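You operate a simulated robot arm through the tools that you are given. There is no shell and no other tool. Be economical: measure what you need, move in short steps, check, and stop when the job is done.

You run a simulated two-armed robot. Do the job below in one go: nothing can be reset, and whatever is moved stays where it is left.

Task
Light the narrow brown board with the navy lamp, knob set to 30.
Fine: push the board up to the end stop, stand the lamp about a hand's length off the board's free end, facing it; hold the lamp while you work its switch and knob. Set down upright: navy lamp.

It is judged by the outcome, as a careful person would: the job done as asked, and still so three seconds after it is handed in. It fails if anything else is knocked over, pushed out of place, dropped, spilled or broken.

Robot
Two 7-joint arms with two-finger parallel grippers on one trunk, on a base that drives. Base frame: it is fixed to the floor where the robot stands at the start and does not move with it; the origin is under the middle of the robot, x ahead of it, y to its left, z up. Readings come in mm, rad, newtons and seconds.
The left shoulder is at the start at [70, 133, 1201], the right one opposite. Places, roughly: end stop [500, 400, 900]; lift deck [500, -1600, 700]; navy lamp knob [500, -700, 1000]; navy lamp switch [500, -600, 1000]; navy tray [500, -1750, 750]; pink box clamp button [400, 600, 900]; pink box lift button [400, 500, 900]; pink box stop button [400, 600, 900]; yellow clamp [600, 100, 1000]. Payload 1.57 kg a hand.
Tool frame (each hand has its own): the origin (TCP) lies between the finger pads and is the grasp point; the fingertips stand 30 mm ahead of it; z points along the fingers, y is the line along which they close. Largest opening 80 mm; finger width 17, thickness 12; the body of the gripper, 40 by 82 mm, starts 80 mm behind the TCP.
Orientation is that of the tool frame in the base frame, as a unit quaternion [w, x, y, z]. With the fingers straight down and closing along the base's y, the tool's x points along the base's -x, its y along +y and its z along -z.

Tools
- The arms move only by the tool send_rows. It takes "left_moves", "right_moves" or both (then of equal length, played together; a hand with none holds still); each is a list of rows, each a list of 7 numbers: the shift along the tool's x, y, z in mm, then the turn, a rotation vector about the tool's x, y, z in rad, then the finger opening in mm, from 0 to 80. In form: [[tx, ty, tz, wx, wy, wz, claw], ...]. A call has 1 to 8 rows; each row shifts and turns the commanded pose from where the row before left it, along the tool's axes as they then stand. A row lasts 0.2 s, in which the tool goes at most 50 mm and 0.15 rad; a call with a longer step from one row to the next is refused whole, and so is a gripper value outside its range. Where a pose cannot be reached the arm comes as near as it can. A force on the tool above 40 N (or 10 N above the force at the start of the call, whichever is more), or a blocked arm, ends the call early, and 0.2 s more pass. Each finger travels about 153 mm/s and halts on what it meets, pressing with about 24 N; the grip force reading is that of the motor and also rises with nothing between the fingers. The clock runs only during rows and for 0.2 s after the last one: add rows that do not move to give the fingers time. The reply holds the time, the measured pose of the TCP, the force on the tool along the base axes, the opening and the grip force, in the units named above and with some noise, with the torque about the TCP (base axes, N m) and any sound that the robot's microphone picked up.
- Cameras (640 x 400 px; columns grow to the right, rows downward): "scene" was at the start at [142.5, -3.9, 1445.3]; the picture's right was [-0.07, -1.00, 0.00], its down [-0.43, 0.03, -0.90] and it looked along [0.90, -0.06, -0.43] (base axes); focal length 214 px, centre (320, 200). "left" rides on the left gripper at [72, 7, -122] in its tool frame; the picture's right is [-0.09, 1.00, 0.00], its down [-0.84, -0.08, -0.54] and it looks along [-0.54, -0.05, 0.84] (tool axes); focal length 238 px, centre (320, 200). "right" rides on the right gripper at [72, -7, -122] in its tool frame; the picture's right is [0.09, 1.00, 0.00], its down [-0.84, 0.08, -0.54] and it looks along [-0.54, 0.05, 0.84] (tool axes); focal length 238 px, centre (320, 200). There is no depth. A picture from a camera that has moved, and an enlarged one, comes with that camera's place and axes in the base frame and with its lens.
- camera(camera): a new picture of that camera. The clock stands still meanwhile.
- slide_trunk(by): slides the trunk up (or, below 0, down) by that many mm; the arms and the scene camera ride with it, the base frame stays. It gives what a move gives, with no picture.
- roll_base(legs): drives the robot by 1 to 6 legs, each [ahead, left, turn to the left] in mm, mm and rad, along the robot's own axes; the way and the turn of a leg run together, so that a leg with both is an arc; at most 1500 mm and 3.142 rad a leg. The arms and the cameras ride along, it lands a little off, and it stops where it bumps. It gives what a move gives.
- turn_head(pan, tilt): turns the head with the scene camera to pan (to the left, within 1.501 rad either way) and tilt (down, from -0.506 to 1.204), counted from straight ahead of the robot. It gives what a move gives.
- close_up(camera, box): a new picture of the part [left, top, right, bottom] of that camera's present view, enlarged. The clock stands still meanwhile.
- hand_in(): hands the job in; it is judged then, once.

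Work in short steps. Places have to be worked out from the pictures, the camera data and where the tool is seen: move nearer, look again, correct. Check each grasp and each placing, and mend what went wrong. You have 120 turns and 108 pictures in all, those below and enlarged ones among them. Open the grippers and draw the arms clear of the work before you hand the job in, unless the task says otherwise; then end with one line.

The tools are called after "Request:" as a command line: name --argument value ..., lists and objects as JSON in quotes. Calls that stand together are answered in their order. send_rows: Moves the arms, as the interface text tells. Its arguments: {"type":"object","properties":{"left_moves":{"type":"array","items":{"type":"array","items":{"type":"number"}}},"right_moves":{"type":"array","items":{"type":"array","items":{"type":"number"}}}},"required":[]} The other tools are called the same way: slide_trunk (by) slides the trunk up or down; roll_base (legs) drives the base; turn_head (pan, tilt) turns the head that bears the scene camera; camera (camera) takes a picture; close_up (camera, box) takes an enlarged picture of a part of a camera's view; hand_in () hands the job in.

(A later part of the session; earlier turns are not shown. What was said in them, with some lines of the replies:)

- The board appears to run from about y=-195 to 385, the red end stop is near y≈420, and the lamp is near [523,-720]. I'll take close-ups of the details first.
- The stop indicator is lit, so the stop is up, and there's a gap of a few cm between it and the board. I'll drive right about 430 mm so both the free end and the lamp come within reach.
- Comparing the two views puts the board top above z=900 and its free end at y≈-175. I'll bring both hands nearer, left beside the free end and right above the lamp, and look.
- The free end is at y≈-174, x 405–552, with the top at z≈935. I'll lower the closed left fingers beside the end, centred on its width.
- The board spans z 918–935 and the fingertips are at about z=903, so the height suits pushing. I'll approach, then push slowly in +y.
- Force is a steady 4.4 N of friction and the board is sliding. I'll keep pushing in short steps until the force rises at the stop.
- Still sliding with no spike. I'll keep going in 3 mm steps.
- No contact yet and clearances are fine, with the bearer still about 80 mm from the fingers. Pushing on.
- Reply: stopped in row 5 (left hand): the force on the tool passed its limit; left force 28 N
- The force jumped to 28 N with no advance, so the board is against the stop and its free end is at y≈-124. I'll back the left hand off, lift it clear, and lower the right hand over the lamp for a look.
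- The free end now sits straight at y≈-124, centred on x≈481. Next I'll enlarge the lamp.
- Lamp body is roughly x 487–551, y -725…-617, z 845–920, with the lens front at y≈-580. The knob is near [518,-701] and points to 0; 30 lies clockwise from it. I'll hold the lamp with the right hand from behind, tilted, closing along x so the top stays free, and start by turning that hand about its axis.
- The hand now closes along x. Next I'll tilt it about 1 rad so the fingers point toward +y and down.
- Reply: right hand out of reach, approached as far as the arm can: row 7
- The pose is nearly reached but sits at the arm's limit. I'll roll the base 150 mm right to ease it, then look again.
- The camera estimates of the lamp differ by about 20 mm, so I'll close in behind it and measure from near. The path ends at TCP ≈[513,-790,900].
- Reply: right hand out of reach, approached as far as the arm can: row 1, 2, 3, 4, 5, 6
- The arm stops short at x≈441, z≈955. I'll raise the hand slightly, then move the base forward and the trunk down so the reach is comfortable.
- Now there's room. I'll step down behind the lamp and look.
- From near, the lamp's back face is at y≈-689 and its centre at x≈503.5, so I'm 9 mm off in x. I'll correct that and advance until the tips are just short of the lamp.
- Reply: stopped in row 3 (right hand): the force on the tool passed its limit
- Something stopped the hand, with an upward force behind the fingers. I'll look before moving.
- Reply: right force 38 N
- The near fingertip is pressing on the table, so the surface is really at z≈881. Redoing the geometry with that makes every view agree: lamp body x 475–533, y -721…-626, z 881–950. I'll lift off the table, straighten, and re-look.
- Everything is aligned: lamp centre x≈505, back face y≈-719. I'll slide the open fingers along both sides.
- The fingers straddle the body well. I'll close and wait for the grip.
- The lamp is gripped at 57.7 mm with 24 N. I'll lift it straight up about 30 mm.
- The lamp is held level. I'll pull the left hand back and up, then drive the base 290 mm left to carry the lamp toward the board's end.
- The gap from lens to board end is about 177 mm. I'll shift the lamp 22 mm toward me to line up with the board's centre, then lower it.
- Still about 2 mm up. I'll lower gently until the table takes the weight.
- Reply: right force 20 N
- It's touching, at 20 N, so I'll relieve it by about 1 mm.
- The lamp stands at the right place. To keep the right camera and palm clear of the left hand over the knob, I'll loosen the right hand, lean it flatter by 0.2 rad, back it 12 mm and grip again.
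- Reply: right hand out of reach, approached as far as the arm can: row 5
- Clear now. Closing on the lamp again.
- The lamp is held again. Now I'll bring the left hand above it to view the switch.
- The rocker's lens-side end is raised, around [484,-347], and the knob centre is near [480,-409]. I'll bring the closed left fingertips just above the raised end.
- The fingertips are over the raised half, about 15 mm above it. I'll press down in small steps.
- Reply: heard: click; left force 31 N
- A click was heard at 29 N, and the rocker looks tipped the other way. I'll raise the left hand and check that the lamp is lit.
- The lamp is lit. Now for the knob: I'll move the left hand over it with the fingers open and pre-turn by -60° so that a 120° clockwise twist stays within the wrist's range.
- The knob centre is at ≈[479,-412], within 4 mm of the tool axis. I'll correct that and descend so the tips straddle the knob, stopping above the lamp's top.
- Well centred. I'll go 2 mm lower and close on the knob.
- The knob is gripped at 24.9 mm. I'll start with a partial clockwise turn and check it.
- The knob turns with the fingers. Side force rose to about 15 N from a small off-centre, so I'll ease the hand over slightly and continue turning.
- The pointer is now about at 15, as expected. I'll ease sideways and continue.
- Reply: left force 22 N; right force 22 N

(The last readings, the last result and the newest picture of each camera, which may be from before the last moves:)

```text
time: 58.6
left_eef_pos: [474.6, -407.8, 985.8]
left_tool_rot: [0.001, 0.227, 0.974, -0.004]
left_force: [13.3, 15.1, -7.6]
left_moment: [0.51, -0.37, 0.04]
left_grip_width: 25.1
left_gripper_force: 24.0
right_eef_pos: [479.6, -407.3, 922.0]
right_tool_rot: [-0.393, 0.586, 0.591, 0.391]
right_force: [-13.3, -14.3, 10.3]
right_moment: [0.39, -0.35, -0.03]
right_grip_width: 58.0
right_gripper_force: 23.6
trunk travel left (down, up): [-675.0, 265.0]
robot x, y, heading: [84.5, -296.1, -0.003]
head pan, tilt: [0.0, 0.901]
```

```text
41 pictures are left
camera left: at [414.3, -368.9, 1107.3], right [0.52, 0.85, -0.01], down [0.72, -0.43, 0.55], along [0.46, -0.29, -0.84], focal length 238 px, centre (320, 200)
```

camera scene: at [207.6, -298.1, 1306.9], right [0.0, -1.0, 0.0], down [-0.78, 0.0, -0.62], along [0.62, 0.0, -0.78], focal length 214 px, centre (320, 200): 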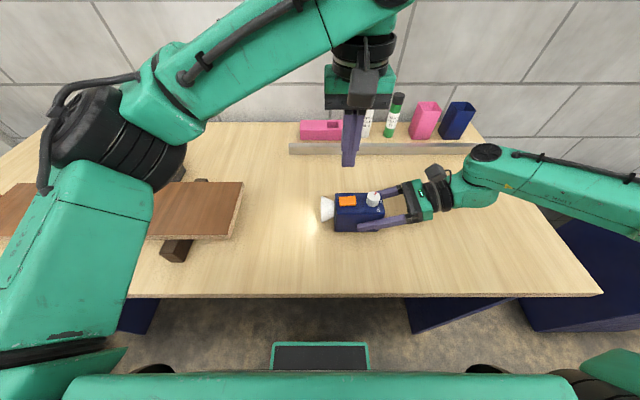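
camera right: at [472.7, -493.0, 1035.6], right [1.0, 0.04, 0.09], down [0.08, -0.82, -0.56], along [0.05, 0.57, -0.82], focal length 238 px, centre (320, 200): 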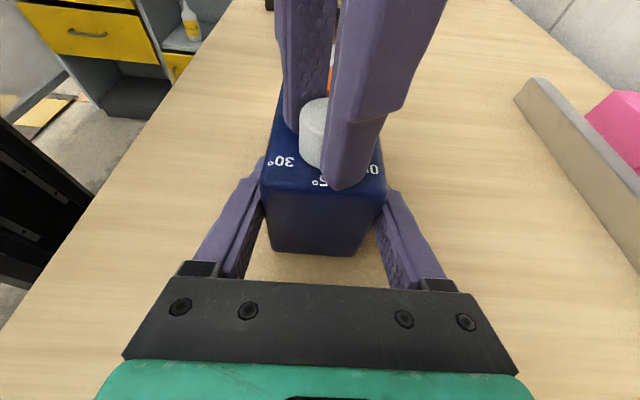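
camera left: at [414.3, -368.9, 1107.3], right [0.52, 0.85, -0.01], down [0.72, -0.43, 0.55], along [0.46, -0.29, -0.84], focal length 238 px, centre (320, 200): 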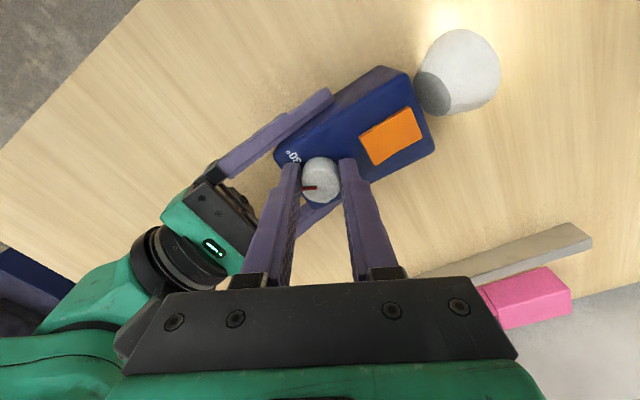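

About 86° done. I'll ease again and turn another 0.5 rad.

Request:
send_rows --left_moves '[[-0.5, 1.6, 0, 0, 0, 0, 15], [0, 0, 0, 0, 0, 0.1, 15], [0, 0, 0, 0, 0, 0.1, 15], [0, 0, 0, 0, 0, 0.1, 15], [0, 0, 0, 0, 0, 0.1, 15], [0, 0, 0, 0, 0, 0.1, 15], [0, 0, 0, 0, 0, 0, 15]]'

Request:
close_up --camera "left" --box '[240, 100, 400, 220]'

Request:
close_up --camera "right" --box '[240, 70, 420, 210]'

```text
time: 60.2
left_eef_pos: [477.1, -406.9, 986.3]
left_tool_rot: [0.001, 0.46, 0.888, -0.004]
left_force: [15.9, 17.1, 4.3]
left_moment: [0.68, -0.41, 0.04]
left_grip_width: 24.8
left_gripper_force: 23.2
right_eef_pos: [479.0, -407.5, 921.0]
right_tool_rot: [-0.393, 0.586, 0.591, 0.391]
right_force: [-16.1, -15.5, 2.7]
right_moment: [0.26, -0.42, -0.07]
right_grip_width: 57.8
right_gripper_force: 24.4
trunk travel left (down, up): [-675.0, 265.0]
robot x, y, heading: [80.3, -300.0, -0.004]
head pan, tilt: [0.0, 0.901]
```

```text
3.33 times, centred on (320, 160) of left
camera zoom: at [440.7, -342.8, 1107.1], right [0.87, 0.5, 0.0], down [0.42, -0.72, 0.55], along [0.27, -0.48, -0.84], focal length 794 px, centre (320, 333)
```

zoom: 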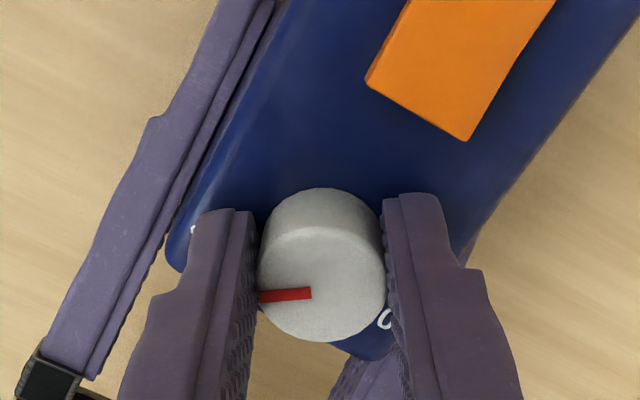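

```text
2.86 times, centred on (330, 140) of right
camera zoom: at [471.9, -492.2, 1035.6], right [1.0, 0.04, 0.09], down [0.08, -0.82, -0.56], along [0.05, 0.57, -0.82], focal length 681 px, centre (291, 371)
```

zoom: 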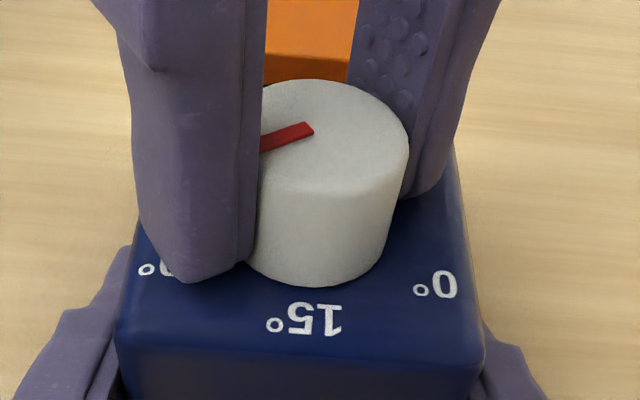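

Total turn is about 114° by the hand; the pointer should rest 120° from 0, mirrored about 15. I'll turn the last 0.1 rad, relieving the side force.

Request:
send_rows --left_moves '[[-0.3, 1.6, 0, 0, 0, 0.05, 15], [0, 0, 0, 0, 0, 0.05, 15], [0, 0, 0, 0, 0, 0, 15]]'

Request:
send_rows --left_moves '[[0, 0, 0, 0, 0, 0, 28], [0, 0, 0, 0, 0, 0, 45], [0, 0, 0, 0, 0, 0, 50], [0, 0, -30, 0, 0, 0, 50], [0, 0, -40, 0, 0, 0, 50], [0, 0, -40, 0, 0, 0, 50]]'

Request:
close_up --camera "right" --box '[240, 80, 400, 200]'

Request:
close_up --camera "left" --box '[260, 80, 420, 200]'

```text
time: 61.0
left_eef_pos: [478.7, -406.8, 985.6]
left_tool_rot: [0.001, 0.505, 0.863, -0.004]
left_force: [7.6, 17.3, 1.6]
left_moment: [0.65, -0.25, 0.09]
left_grip_width: 24.8
left_gripper_force: 24.4
right_eef_pos: [479.0, -408.0, 922.0]
right_tool_rot: [-0.392, 0.587, 0.591, 0.392]
right_force: [-8.9, -16.4, -0.3]
right_moment: [0.29, -0.01, -0.11]
right_grip_width: 57.8
right_gripper_force: 24.3
trunk travel left (down, up): [-675.0, 265.0]
robot x, y, heading: [81.7, -301.3, 0.001]
head pan, tilt: [0.0, 0.901]
```

```text
time: 62.4
left_eef_pos: [479.4, -405.8, 1093.4]
left_tool_rot: [0.001, 0.505, 0.863, -0.005]
left_force: [0.0, -0.3, 0.4]
left_moment: [-0.01, -0.04, 0.0]
left_grip_width: 50.0
left_gripper_force: 0.0
right_eef_pos: [478.7, -407.0, 921.2]
right_tool_rot: [-0.393, 0.586, 0.59, 0.392]
right_force: [-0.1, 0.3, 0.4]
right_moment: [-0.1, 0.0, -0.01]
right_grip_width: 57.7
right_gripper_force: 23.8
trunk travel left (down, up): [-675.0, 265.0]
robot x, y, heading: [82.5, -298.6, -0.004]
head pan, tilt: [0.0, 0.901]
```

```text
3.33 times, centred on (320, 140) of right
camera zoom: at [471.9, -492.9, 1035.6], right [1.0, 0.04, 0.09], down [0.08, -0.82, -0.56], along [0.05, 0.57, -0.82], focal length 794 px, centre (320, 400)
```

zoom: 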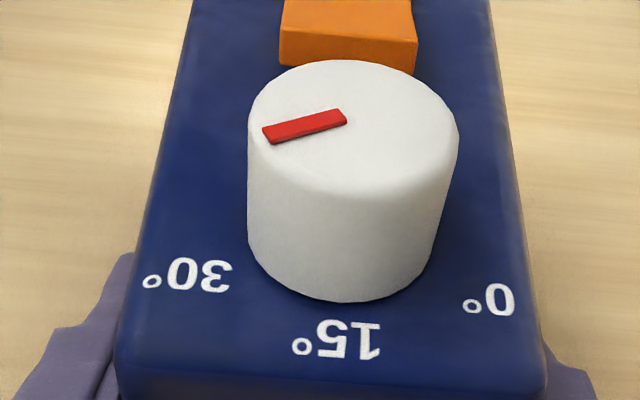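

```text
3.33 times, centred on (340, 140) of left
camera zoom: at [449.6, -338.9, 1215.2], right [0.91, 0.41, -0.01], down [0.34, -0.76, 0.55], along [0.22, -0.5, -0.84], focal length 794 px, centre (253, 400)
```

zoom: 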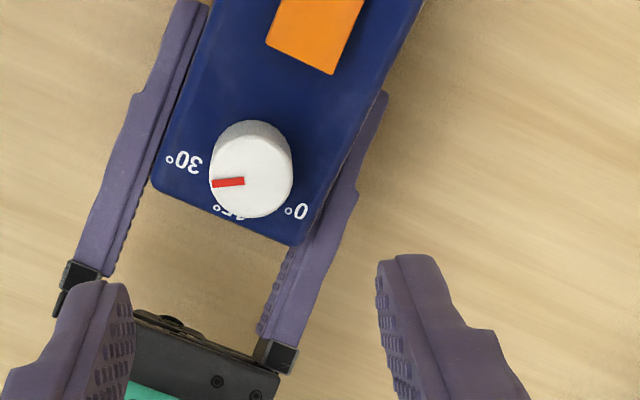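

The pointer is around -150°, very near the 30 mark. I'll zoom harder to measure it precisely.

Request:
close_up --camera "left" --box '[304, 110, 360, 150]'

Request:
close_up --camera "right" --box '[270, 95, 390, 185]'

```text
10.00 times, centred on (332, 130) of left
camera zoom: at [449.6, -338.9, 1215.2], right [0.91, 0.41, -0.01], down [0.34, -0.76, 0.55], along [0.22, -0.5, -0.84], focal length 2384 px, centre (200, 900)
```

zoom: 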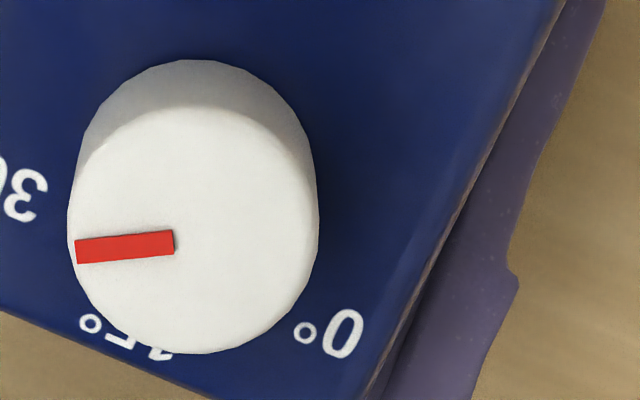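

```text
4.44 times, centred on (330, 140) of right
camera zoom: at [471.9, -492.9, 1035.6], right [1.0, 0.04, 0.09], down [0.08, -0.82, -0.56], along [0.05, 0.57, -0.82], focal length 1059 px, centre (276, 467)
```

zoom: 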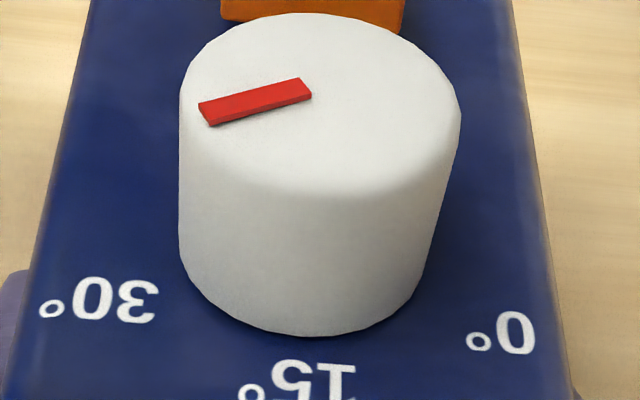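

The pointer measures about -150° in the lamp's frame, right on the 30 mark. I'll raise the left hand, then open the right hand and withdraw it straight back.

Request:
send_rows --left_moves '[[0, 0, -40, 0, 0, 0, 50], [0, 0, -40, 0, 0, 0, 50], [0, 0, -40, 0, 0, 0, 50], [0, 0, 0, 0, 0, 0, 50], [0, 0, 0, 0, 0, 0, 50]]' --right_moves '[[0, 0, 0, 0, 0, 0, 58], [0, 0, 0, 0, 0, 0, 68], [0, 0, 0, 0, 0, 0, 80], [0, 0, 0, 0, 0, 0, 80], [0, 0, 0, 0, 0, 0, 80]]'

Request:
camera --camera "right"

```text
time: 63.8
left_eef_pos: [488.3, -367.7, 1242.5]
left_tool_rot: [0.034, 0.48, 0.876, -0.043]
left_force: [-0.4, 0.8, 0.4]
left_moment: [-0.05, -0.01, -0.01]
left_grip_width: 50.0
left_gripper_force: 0.0
left hand out of reach, approached as far as the arm can: row 3
right_eef_pos: [479.2, -406.9, 921.1]
right_tool_rot: [-0.391, 0.587, 0.591, 0.391]
right_force: [-0.4, 0.2, 0.2]
right_moment: [0.01, -0.02, 0.02]
right_grip_width: 80.0
right_gripper_force: 0.1
trunk travel left (down, up): [-675.0, 265.0]
robot x, y, heading: [82.3, -297.8, -0.002]
head pan, tilt: [0.0, 0.901]
stopped in row 5 (left hand): the arm was blocked; the commanded pose is now the measured one
```

```text
34 pictures are left
camera right: at [472.0, -491.9, 1035.9], right [1.0, 0.04, 0.09], down [0.08, -0.82, -0.56], along [0.05, 0.57, -0.82], focal length 238 px, centre (320, 200)
```

right: 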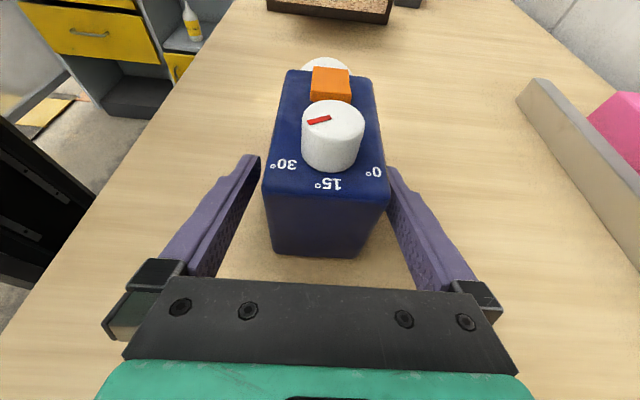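

The fingers are open and the lamp stands free. Withdrawing the right hand straight back along its own axis.

Request:
send_rows --right_moves '[[0, 0, -10, 0, 0, 0, 80], [0, 0, -15, 0, 0, 0, 80], [0, 0, -25, 0, 0, 0, 80], [0, 0, -30, 0, 0, 0, 80], [0, 0, -30, 0, 0, 0, 80]]'

Request:
camera --camera "scene"

Request:
camera --camera "right"

```text
time: 65.0
left_eef_pos: [488.6, -369.4, 1242.2]
left_tool_rot: [0.031, 0.479, 0.876, -0.042]
left_force: [-0.2, 0.4, 0.5]
left_moment: [-0.01, 0.0, 0.01]
left_grip_width: 49.9
left_gripper_force: 0.1
right_eef_pos: [478.9, -508.2, 962.9]
right_tool_rot: [-0.392, 0.586, 0.591, 0.391]
right_force: [0.6, -0.4, 0.6]
right_moment: [0.01, 0.01, 0.03]
right_grip_width: 79.8
right_gripper_force: 0.0
trunk travel left (down, up): [-675.0, 265.0]
robot x, y, heading: [78.2, -301.4, -0.002]
head pan, tilt: [0.0, 0.901]
```

```text
33 pictures are left
camera scene: at [207.8, -298.3, 1306.9], right [0.0, -1.0, 0.0], down [-0.78, 0.0, -0.62], along [0.62, 0.0, -0.78], focal length 214 px, centre (320, 200)
```

scene: 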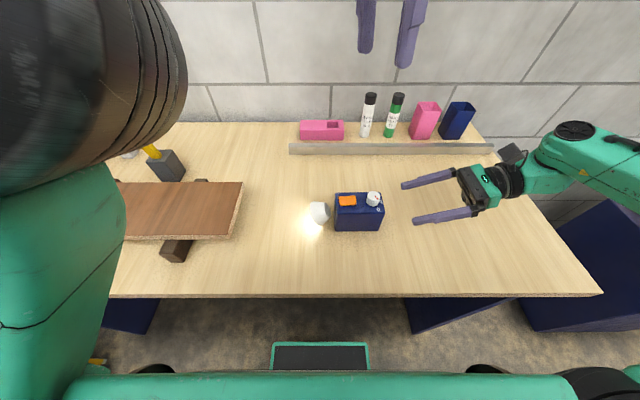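

```text
32 pictures are left
camera right: at [471.5, -593.5, 1077.5], right [1.0, 0.04, 0.09], down [0.08, -0.82, -0.56], along [0.05, 0.57, -0.82], focal length 238 px, centre (320, 200)
```

right: 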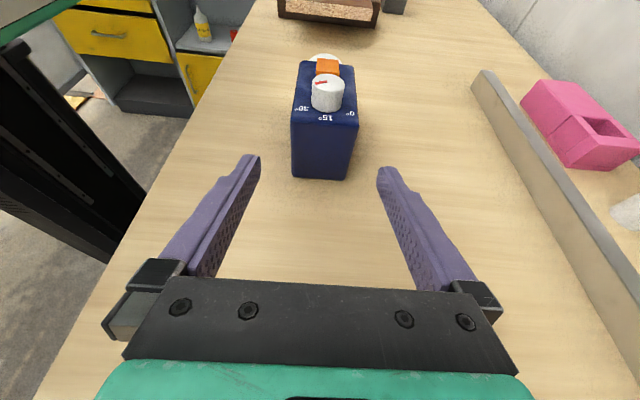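

The arms are off the lamp, and the lens head has swivelled with the knob. I'll check the lamp and the board-to-stop contact up close.

Request:
close_up --camera "scene" --box '[220, 160, 420, 285]'

Request:
turn_head --pan 0.75 --tilt 0.7

Request:
camera --camera "scene"

```text
3.20 times, centred on (320, 222) of scene
camera zoom: at [207.8, -298.3, 1306.9], right [0.0, -1.0, 0.0], down [-0.78, 0.0, -0.62], along [0.62, 0.0, -0.78], focal length 686 px, centre (320, 128)
```

zoom: 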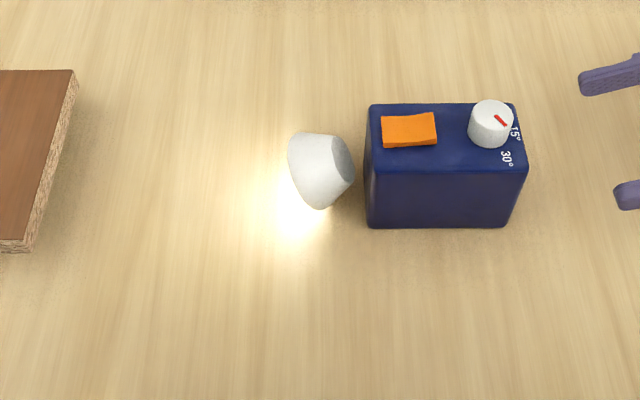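

```text
time: 66.1
left_eef_pos: [488.6, -369.1, 1243.2]
left_tool_rot: [0.031, 0.48, 0.876, -0.042]
left_force: [0.2, -0.1, -0.2]
left_moment: [0.0, 0.0, 0.02]
left_grip_width: 49.9
left_gripper_force: 0.1
right_eef_pos: [479.2, -507.2, 962.6]
right_tool_rot: [-0.392, 0.587, 0.591, 0.391]
right_force: [-0.5, 0.6, 0.0]
right_moment: [0.02, -0.01, 0.01]
right_grip_width: 79.8
right_gripper_force: 0.0
trunk travel left (down, up): [-675.0, 265.0]
robot x, y, heading: [80.2, -298.0, 0.001]
head pan, tilt: [0.75, 0.7]
```

```text
30 pictures are left
camera scene: at [195.0, -240.0, 1323.1], right [0.68, -0.73, 0.0], down [-0.47, -0.44, -0.76], along [0.56, 0.52, -0.64], focal length 214 px, centre (320, 200)
```

scene: 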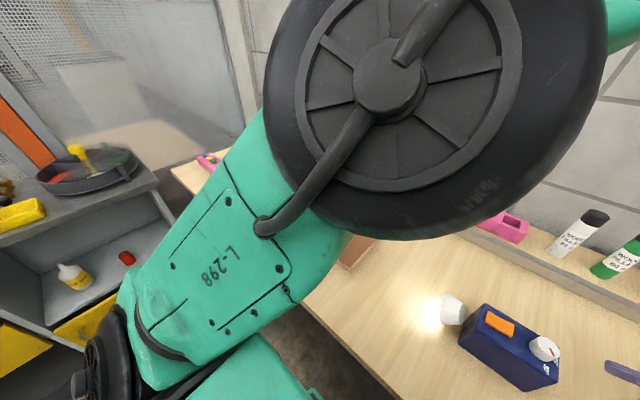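

The lens seems to tilt downward with the knob, straight ahead toward the board. I'll check it's still properly attached, from the hand cameras.

Request:
camera --camera "left"

Request:
close_up --camera "scene" --box '[410, 270, 570, 395]'

```text
29 pictures are left
camera left: at [454.1, -293.3, 1355.5], right [0.89, 0.46, -0.04], down [0.38, -0.69, 0.62], along [0.26, -0.57, -0.78], focal length 238 px, centre (320, 200)
```

left: 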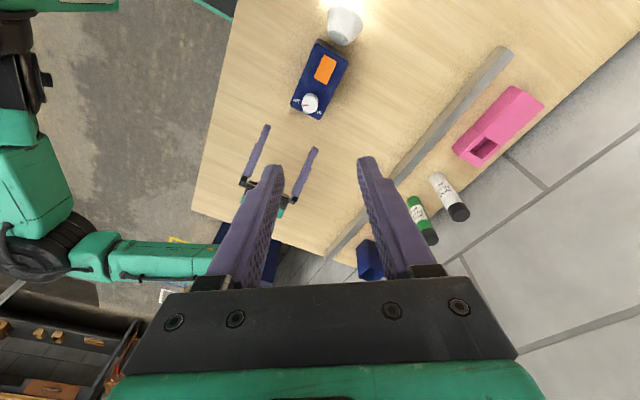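

```text
3.20 times, centred on (490, 332) of scene
camera zoom: at [195.0, -240.0, 1323.1], right [0.68, -0.73, 0.0], down [-0.47, -0.44, -0.76], along [0.56, 0.52, -0.64], focal length 686 px, centre (-224, -224)
```

zoom: 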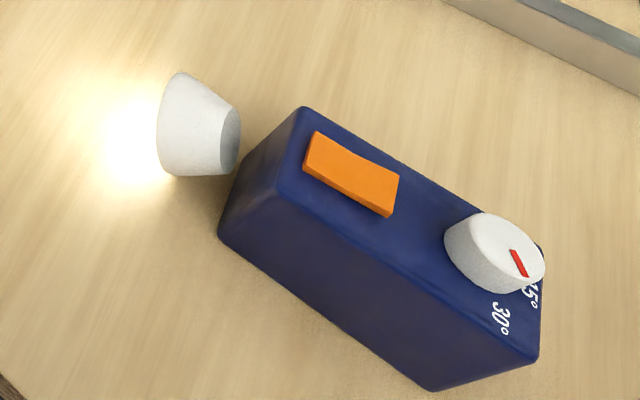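

The lens followed the knob progressively, so it seems to be a tilting head. I'll un-turn the left hand and take it aside for a lower side view of the lens and to uncover the board.

Request:
send_rows --left_moves '[[0, 0, 10, 0, 0, -0.14, 50], [0, 0, 10, 0, 0, -0.14, 40], [0, 0, 5, 0, 0, -0.14, 30], [0, 0, 0, 0, 0, -0.14, 20], [0, 0, 0, 0, 0, -0.14, 0], [0, 0, 0, 0, 0, -0.14, 0], [0, 0, 0, 0, 0, -0.14, 0]]'

Request:
close_up --camera "right" --box '[260, 30, 400, 190]'

```text
time: 67.7
left_eef_pos: [487.0, -375.1, 1215.1]
left_tool_rot: [0.008, 0.012, 0.999, -0.05]
left_force: [0.5, 0.6, 0.3]
left_moment: [0.0, -0.01, 0.01]
left_grip_width: 0.0
left_gripper_force: 21.6
right_eef_pos: [480.5, -507.7, 962.9]
right_tool_rot: [-0.392, 0.586, 0.591, 0.391]
right_force: [0.9, 0.7, -0.5]
right_moment: [0.01, 0.0, -0.03]
right_grip_width: 79.8
right_gripper_force: 0.2
trunk travel left (down, up): [-675.0, 265.0]
robot x, y, heading: [82.1, -300.7, -0.002]
head pan, tilt: [0.75, 0.7]
```

```text
2.50 times, centred on (330, 110) of right
camera zoom: at [471.8, -592.8, 1077.4], right [1.0, 0.04, 0.09], down [0.08, -0.82, -0.56], along [0.05, 0.57, -0.82], focal length 596 px, centre (295, 425)
```

zoom: 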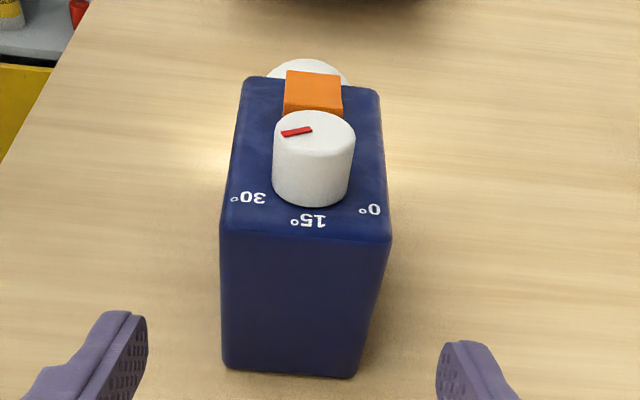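

The lens is still up in line with the body, tilted down, and the lamp is square: centre x≈481, yaw ≈0. I'll swing the left hand over the board to check the stop contact.

Request:
send_rows --left_moves '[[0, 45, -2, 0, 0, 0, 0], [0, 45, -2, 0, 0, 0, 0], [0, 45, -2, 0, 0, 0, 0], [0, 45, -2, 0, 0, 0, 0], [0, 45, 0, 0, 0, 0, 0], [0, 45, 0, 0, 0, 0, 0], [0, 45, 0, 0, 0, 0, 0], [0, 45, 0, 0, 0, 0, 0]]'

Request:
camera --camera "left"

Request:
camera --camera "scene"

```text
time: 69.5
left_eef_pos: [495.3, -13.7, 1187.5]
left_tool_rot: [0.007, 0.013, 0.999, -0.051]
left_force: [-0.7, -0.3, 0.2]
left_moment: [-0.02, 0.04, -0.02]
left_grip_width: 0.0
left_gripper_force: 21.4
right_eef_pos: [479.3, -506.3, 962.2]
right_tool_rot: [-0.391, 0.587, 0.591, 0.391]
right_force: [-1.0, 0.6, -0.2]
right_moment: [0.0, 0.0, 0.02]
right_grip_width: 80.1
right_gripper_force: 0.1
trunk travel left (down, up): [-675.0, 265.0]
robot x, y, heading: [81.1, -299.6, -0.001]
head pan, tilt: [0.75, 0.7]
```

```text
26 pictures are left
camera left: at [422.2, 6.4, 1306.0], right [0.12, 0.99, -0.1], down [0.83, -0.04, 0.56], along [0.55, -0.15, -0.82], focal length 238 px, centre (320, 200)
```

left: 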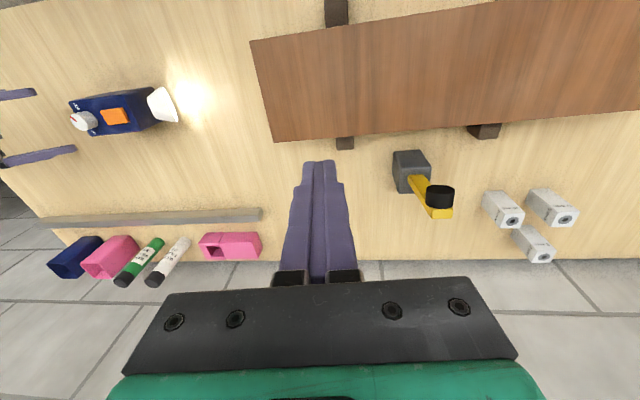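

```text
25 pictures are left
camera scene: at [194.6, -238.2, 1323.0], right [0.68, -0.73, 0.0], down [-0.47, -0.44, -0.76], along [0.56, 0.52, -0.64], focal length 214 px, centre (320, 200)
```

scene: 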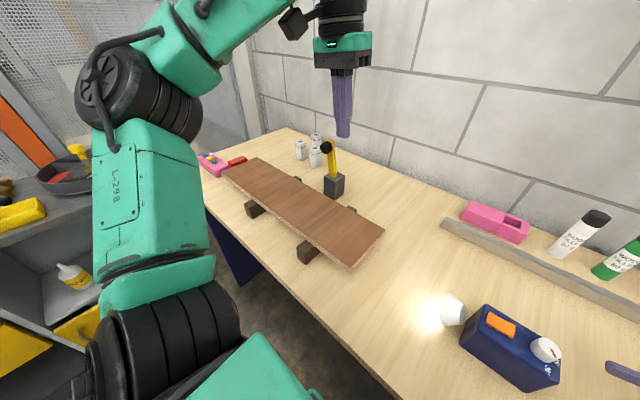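

Request:
close_up --camera "scene" --box '[195, 140, 275, 190]'

Request:
close_up --camera "left" --box '[60, 60, 300, 180]'

```text
8.00 times, centred on (235, 165) of scene
camera zoom: at [194.6, -238.2, 1323.0], right [0.68, -0.73, 0.0], down [-0.47, -0.44, -0.76], along [0.56, 0.52, -0.64], focal length 1716 px, centre (1000, 480)
```

zoom: 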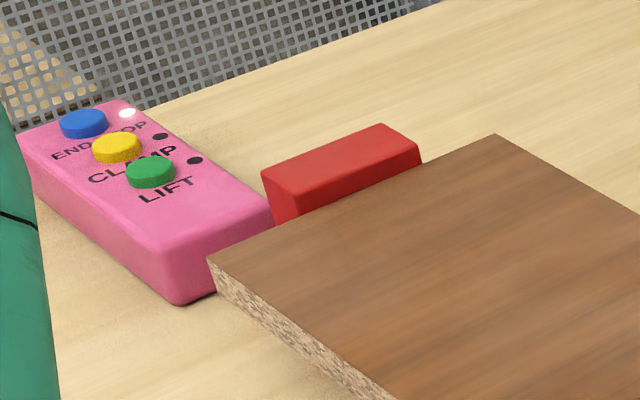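

```text
2.67 times, centred on (180, 120) of left
camera zoom: at [422.2, 6.4, 1306.0], right [0.12, 0.99, -0.1], down [0.83, -0.04, 0.56], along [0.55, -0.15, -0.82], focal length 636 px, centre (693, 413)
```

zoom: 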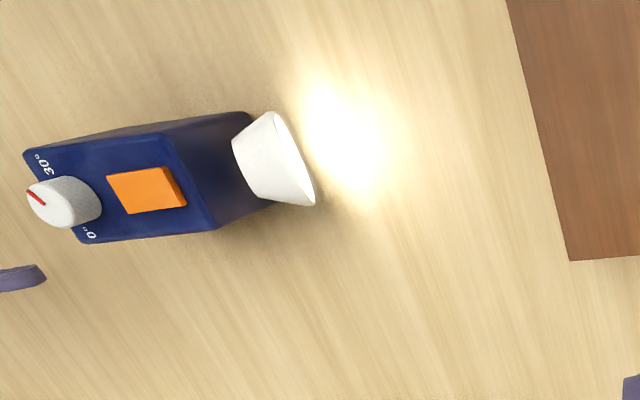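

Request:
close_up --camera "scene" --box '[224, 152, 256, 172]'

```text
16.00 times, centred on (240, 162) of scene
camera zoom: at [194.6, -238.2, 1323.0], right [0.68, -0.73, 0.0], down [-0.47, -0.44, -0.76], along [0.56, 0.52, -0.64], focal length 3432 px, centre (1600, 808)
```

zoom: 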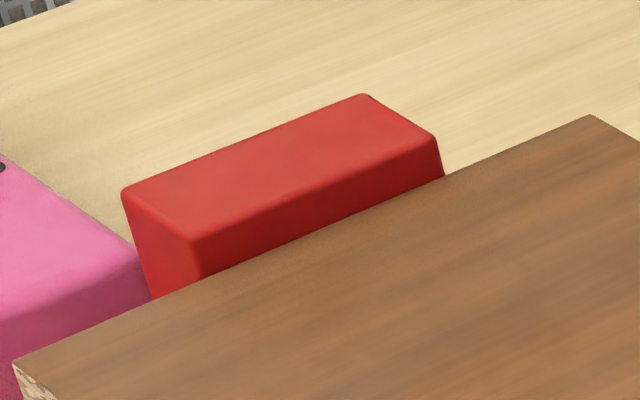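

The stop face and board end both come out at y≈417, in contact. I'll open the left gripper, draw the right hand further up and back, and then hand in.

Request:
send_rows --left_moves '[[0, 0, -10, 0, 0, 0, 40], [0, 0, -10, 0, 0, 0, 80], [0, 0, -10, 0, 0, 0, 80], [0, 0, 0, 0, 0, 0, 80]]' --right_moves '[[10, 0, -30, 0, 0, 0, 80], [20, 0, -30, 0, 0, 0, 80], [20, 0, -30, 0, 0, 0, 80], [0, 0, 0, 0, 0, 0, 80]]'

Request:
turn_head --pan 0.0 --tilt 0.8

Request:
camera --camera "scene"

```text
time: 70.5
left_eef_pos: [496.6, -11.9, 1219.2]
left_tool_rot: [0.008, 0.013, 0.999, -0.05]
left_force: [0.3, -0.3, -0.1]
left_moment: [0.0, 0.01, -0.01]
left_grip_width: 79.8
left_gripper_force: 0.0
right_eef_pos: [480.2, -570.4, 1044.9]
right_tool_rot: [-0.392, 0.586, 0.591, 0.391]
right_force: [0.1, -0.2, -0.4]
right_moment: [0.03, 0.02, -0.01]
right_grip_width: 80.0
right_gripper_force: 0.0
trunk travel left (down, up): [-675.0, 265.0]
robot x, y, heading: [84.9, -298.3, -0.001]
head pan, tilt: [0.75, 0.7]
```

```text
time: 71.6
left_eef_pos: [497.8, -11.5, 1218.0]
left_tool_rot: [0.009, 0.013, 0.999, -0.05]
left_force: [-0.1, -0.1, 0.6]
left_moment: [0.04, -0.01, -0.01]
left_grip_width: 80.0
left_gripper_force: 0.0
right_eef_pos: [479.1, -570.7, 1045.1]
right_tool_rot: [-0.392, 0.587, 0.591, 0.392]
right_force: [-0.1, -0.3, 0.9]
right_moment: [-0.01, 0.0, 0.01]
right_grip_width: 79.9
right_gripper_force: 0.1
trunk travel left (down, up): [-675.0, 265.0]
robot x, y, heading: [82.5, -302.7, -0.003]
head pan, tilt: [0.0, 0.799]
```

```text
21 pictures are left
camera scene: at [213.4, -297.6, 1314.8], right [0.0, -1.0, 0.0], down [-0.72, 0.0, -0.7], along [0.7, 0.0, -0.72], focal length 214 px, centre (320, 200)
```

scene: 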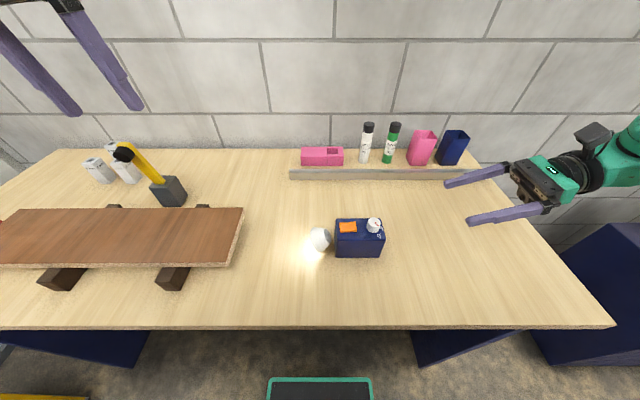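

Final view: the board is against its stop, the lamp stands lit and upright facing its free end, nothing else has moved, and both arms are clear. Handing in.

Request:
hand_in

```text
The job is handed in.
```

The board is pushed up against the end stop. The navy lamp stands upright and lit about 173 mm off its free end, facing it, with the knob at 30; at 30 the lens head tips down, so the brightest light falls on the table between lamp and board.
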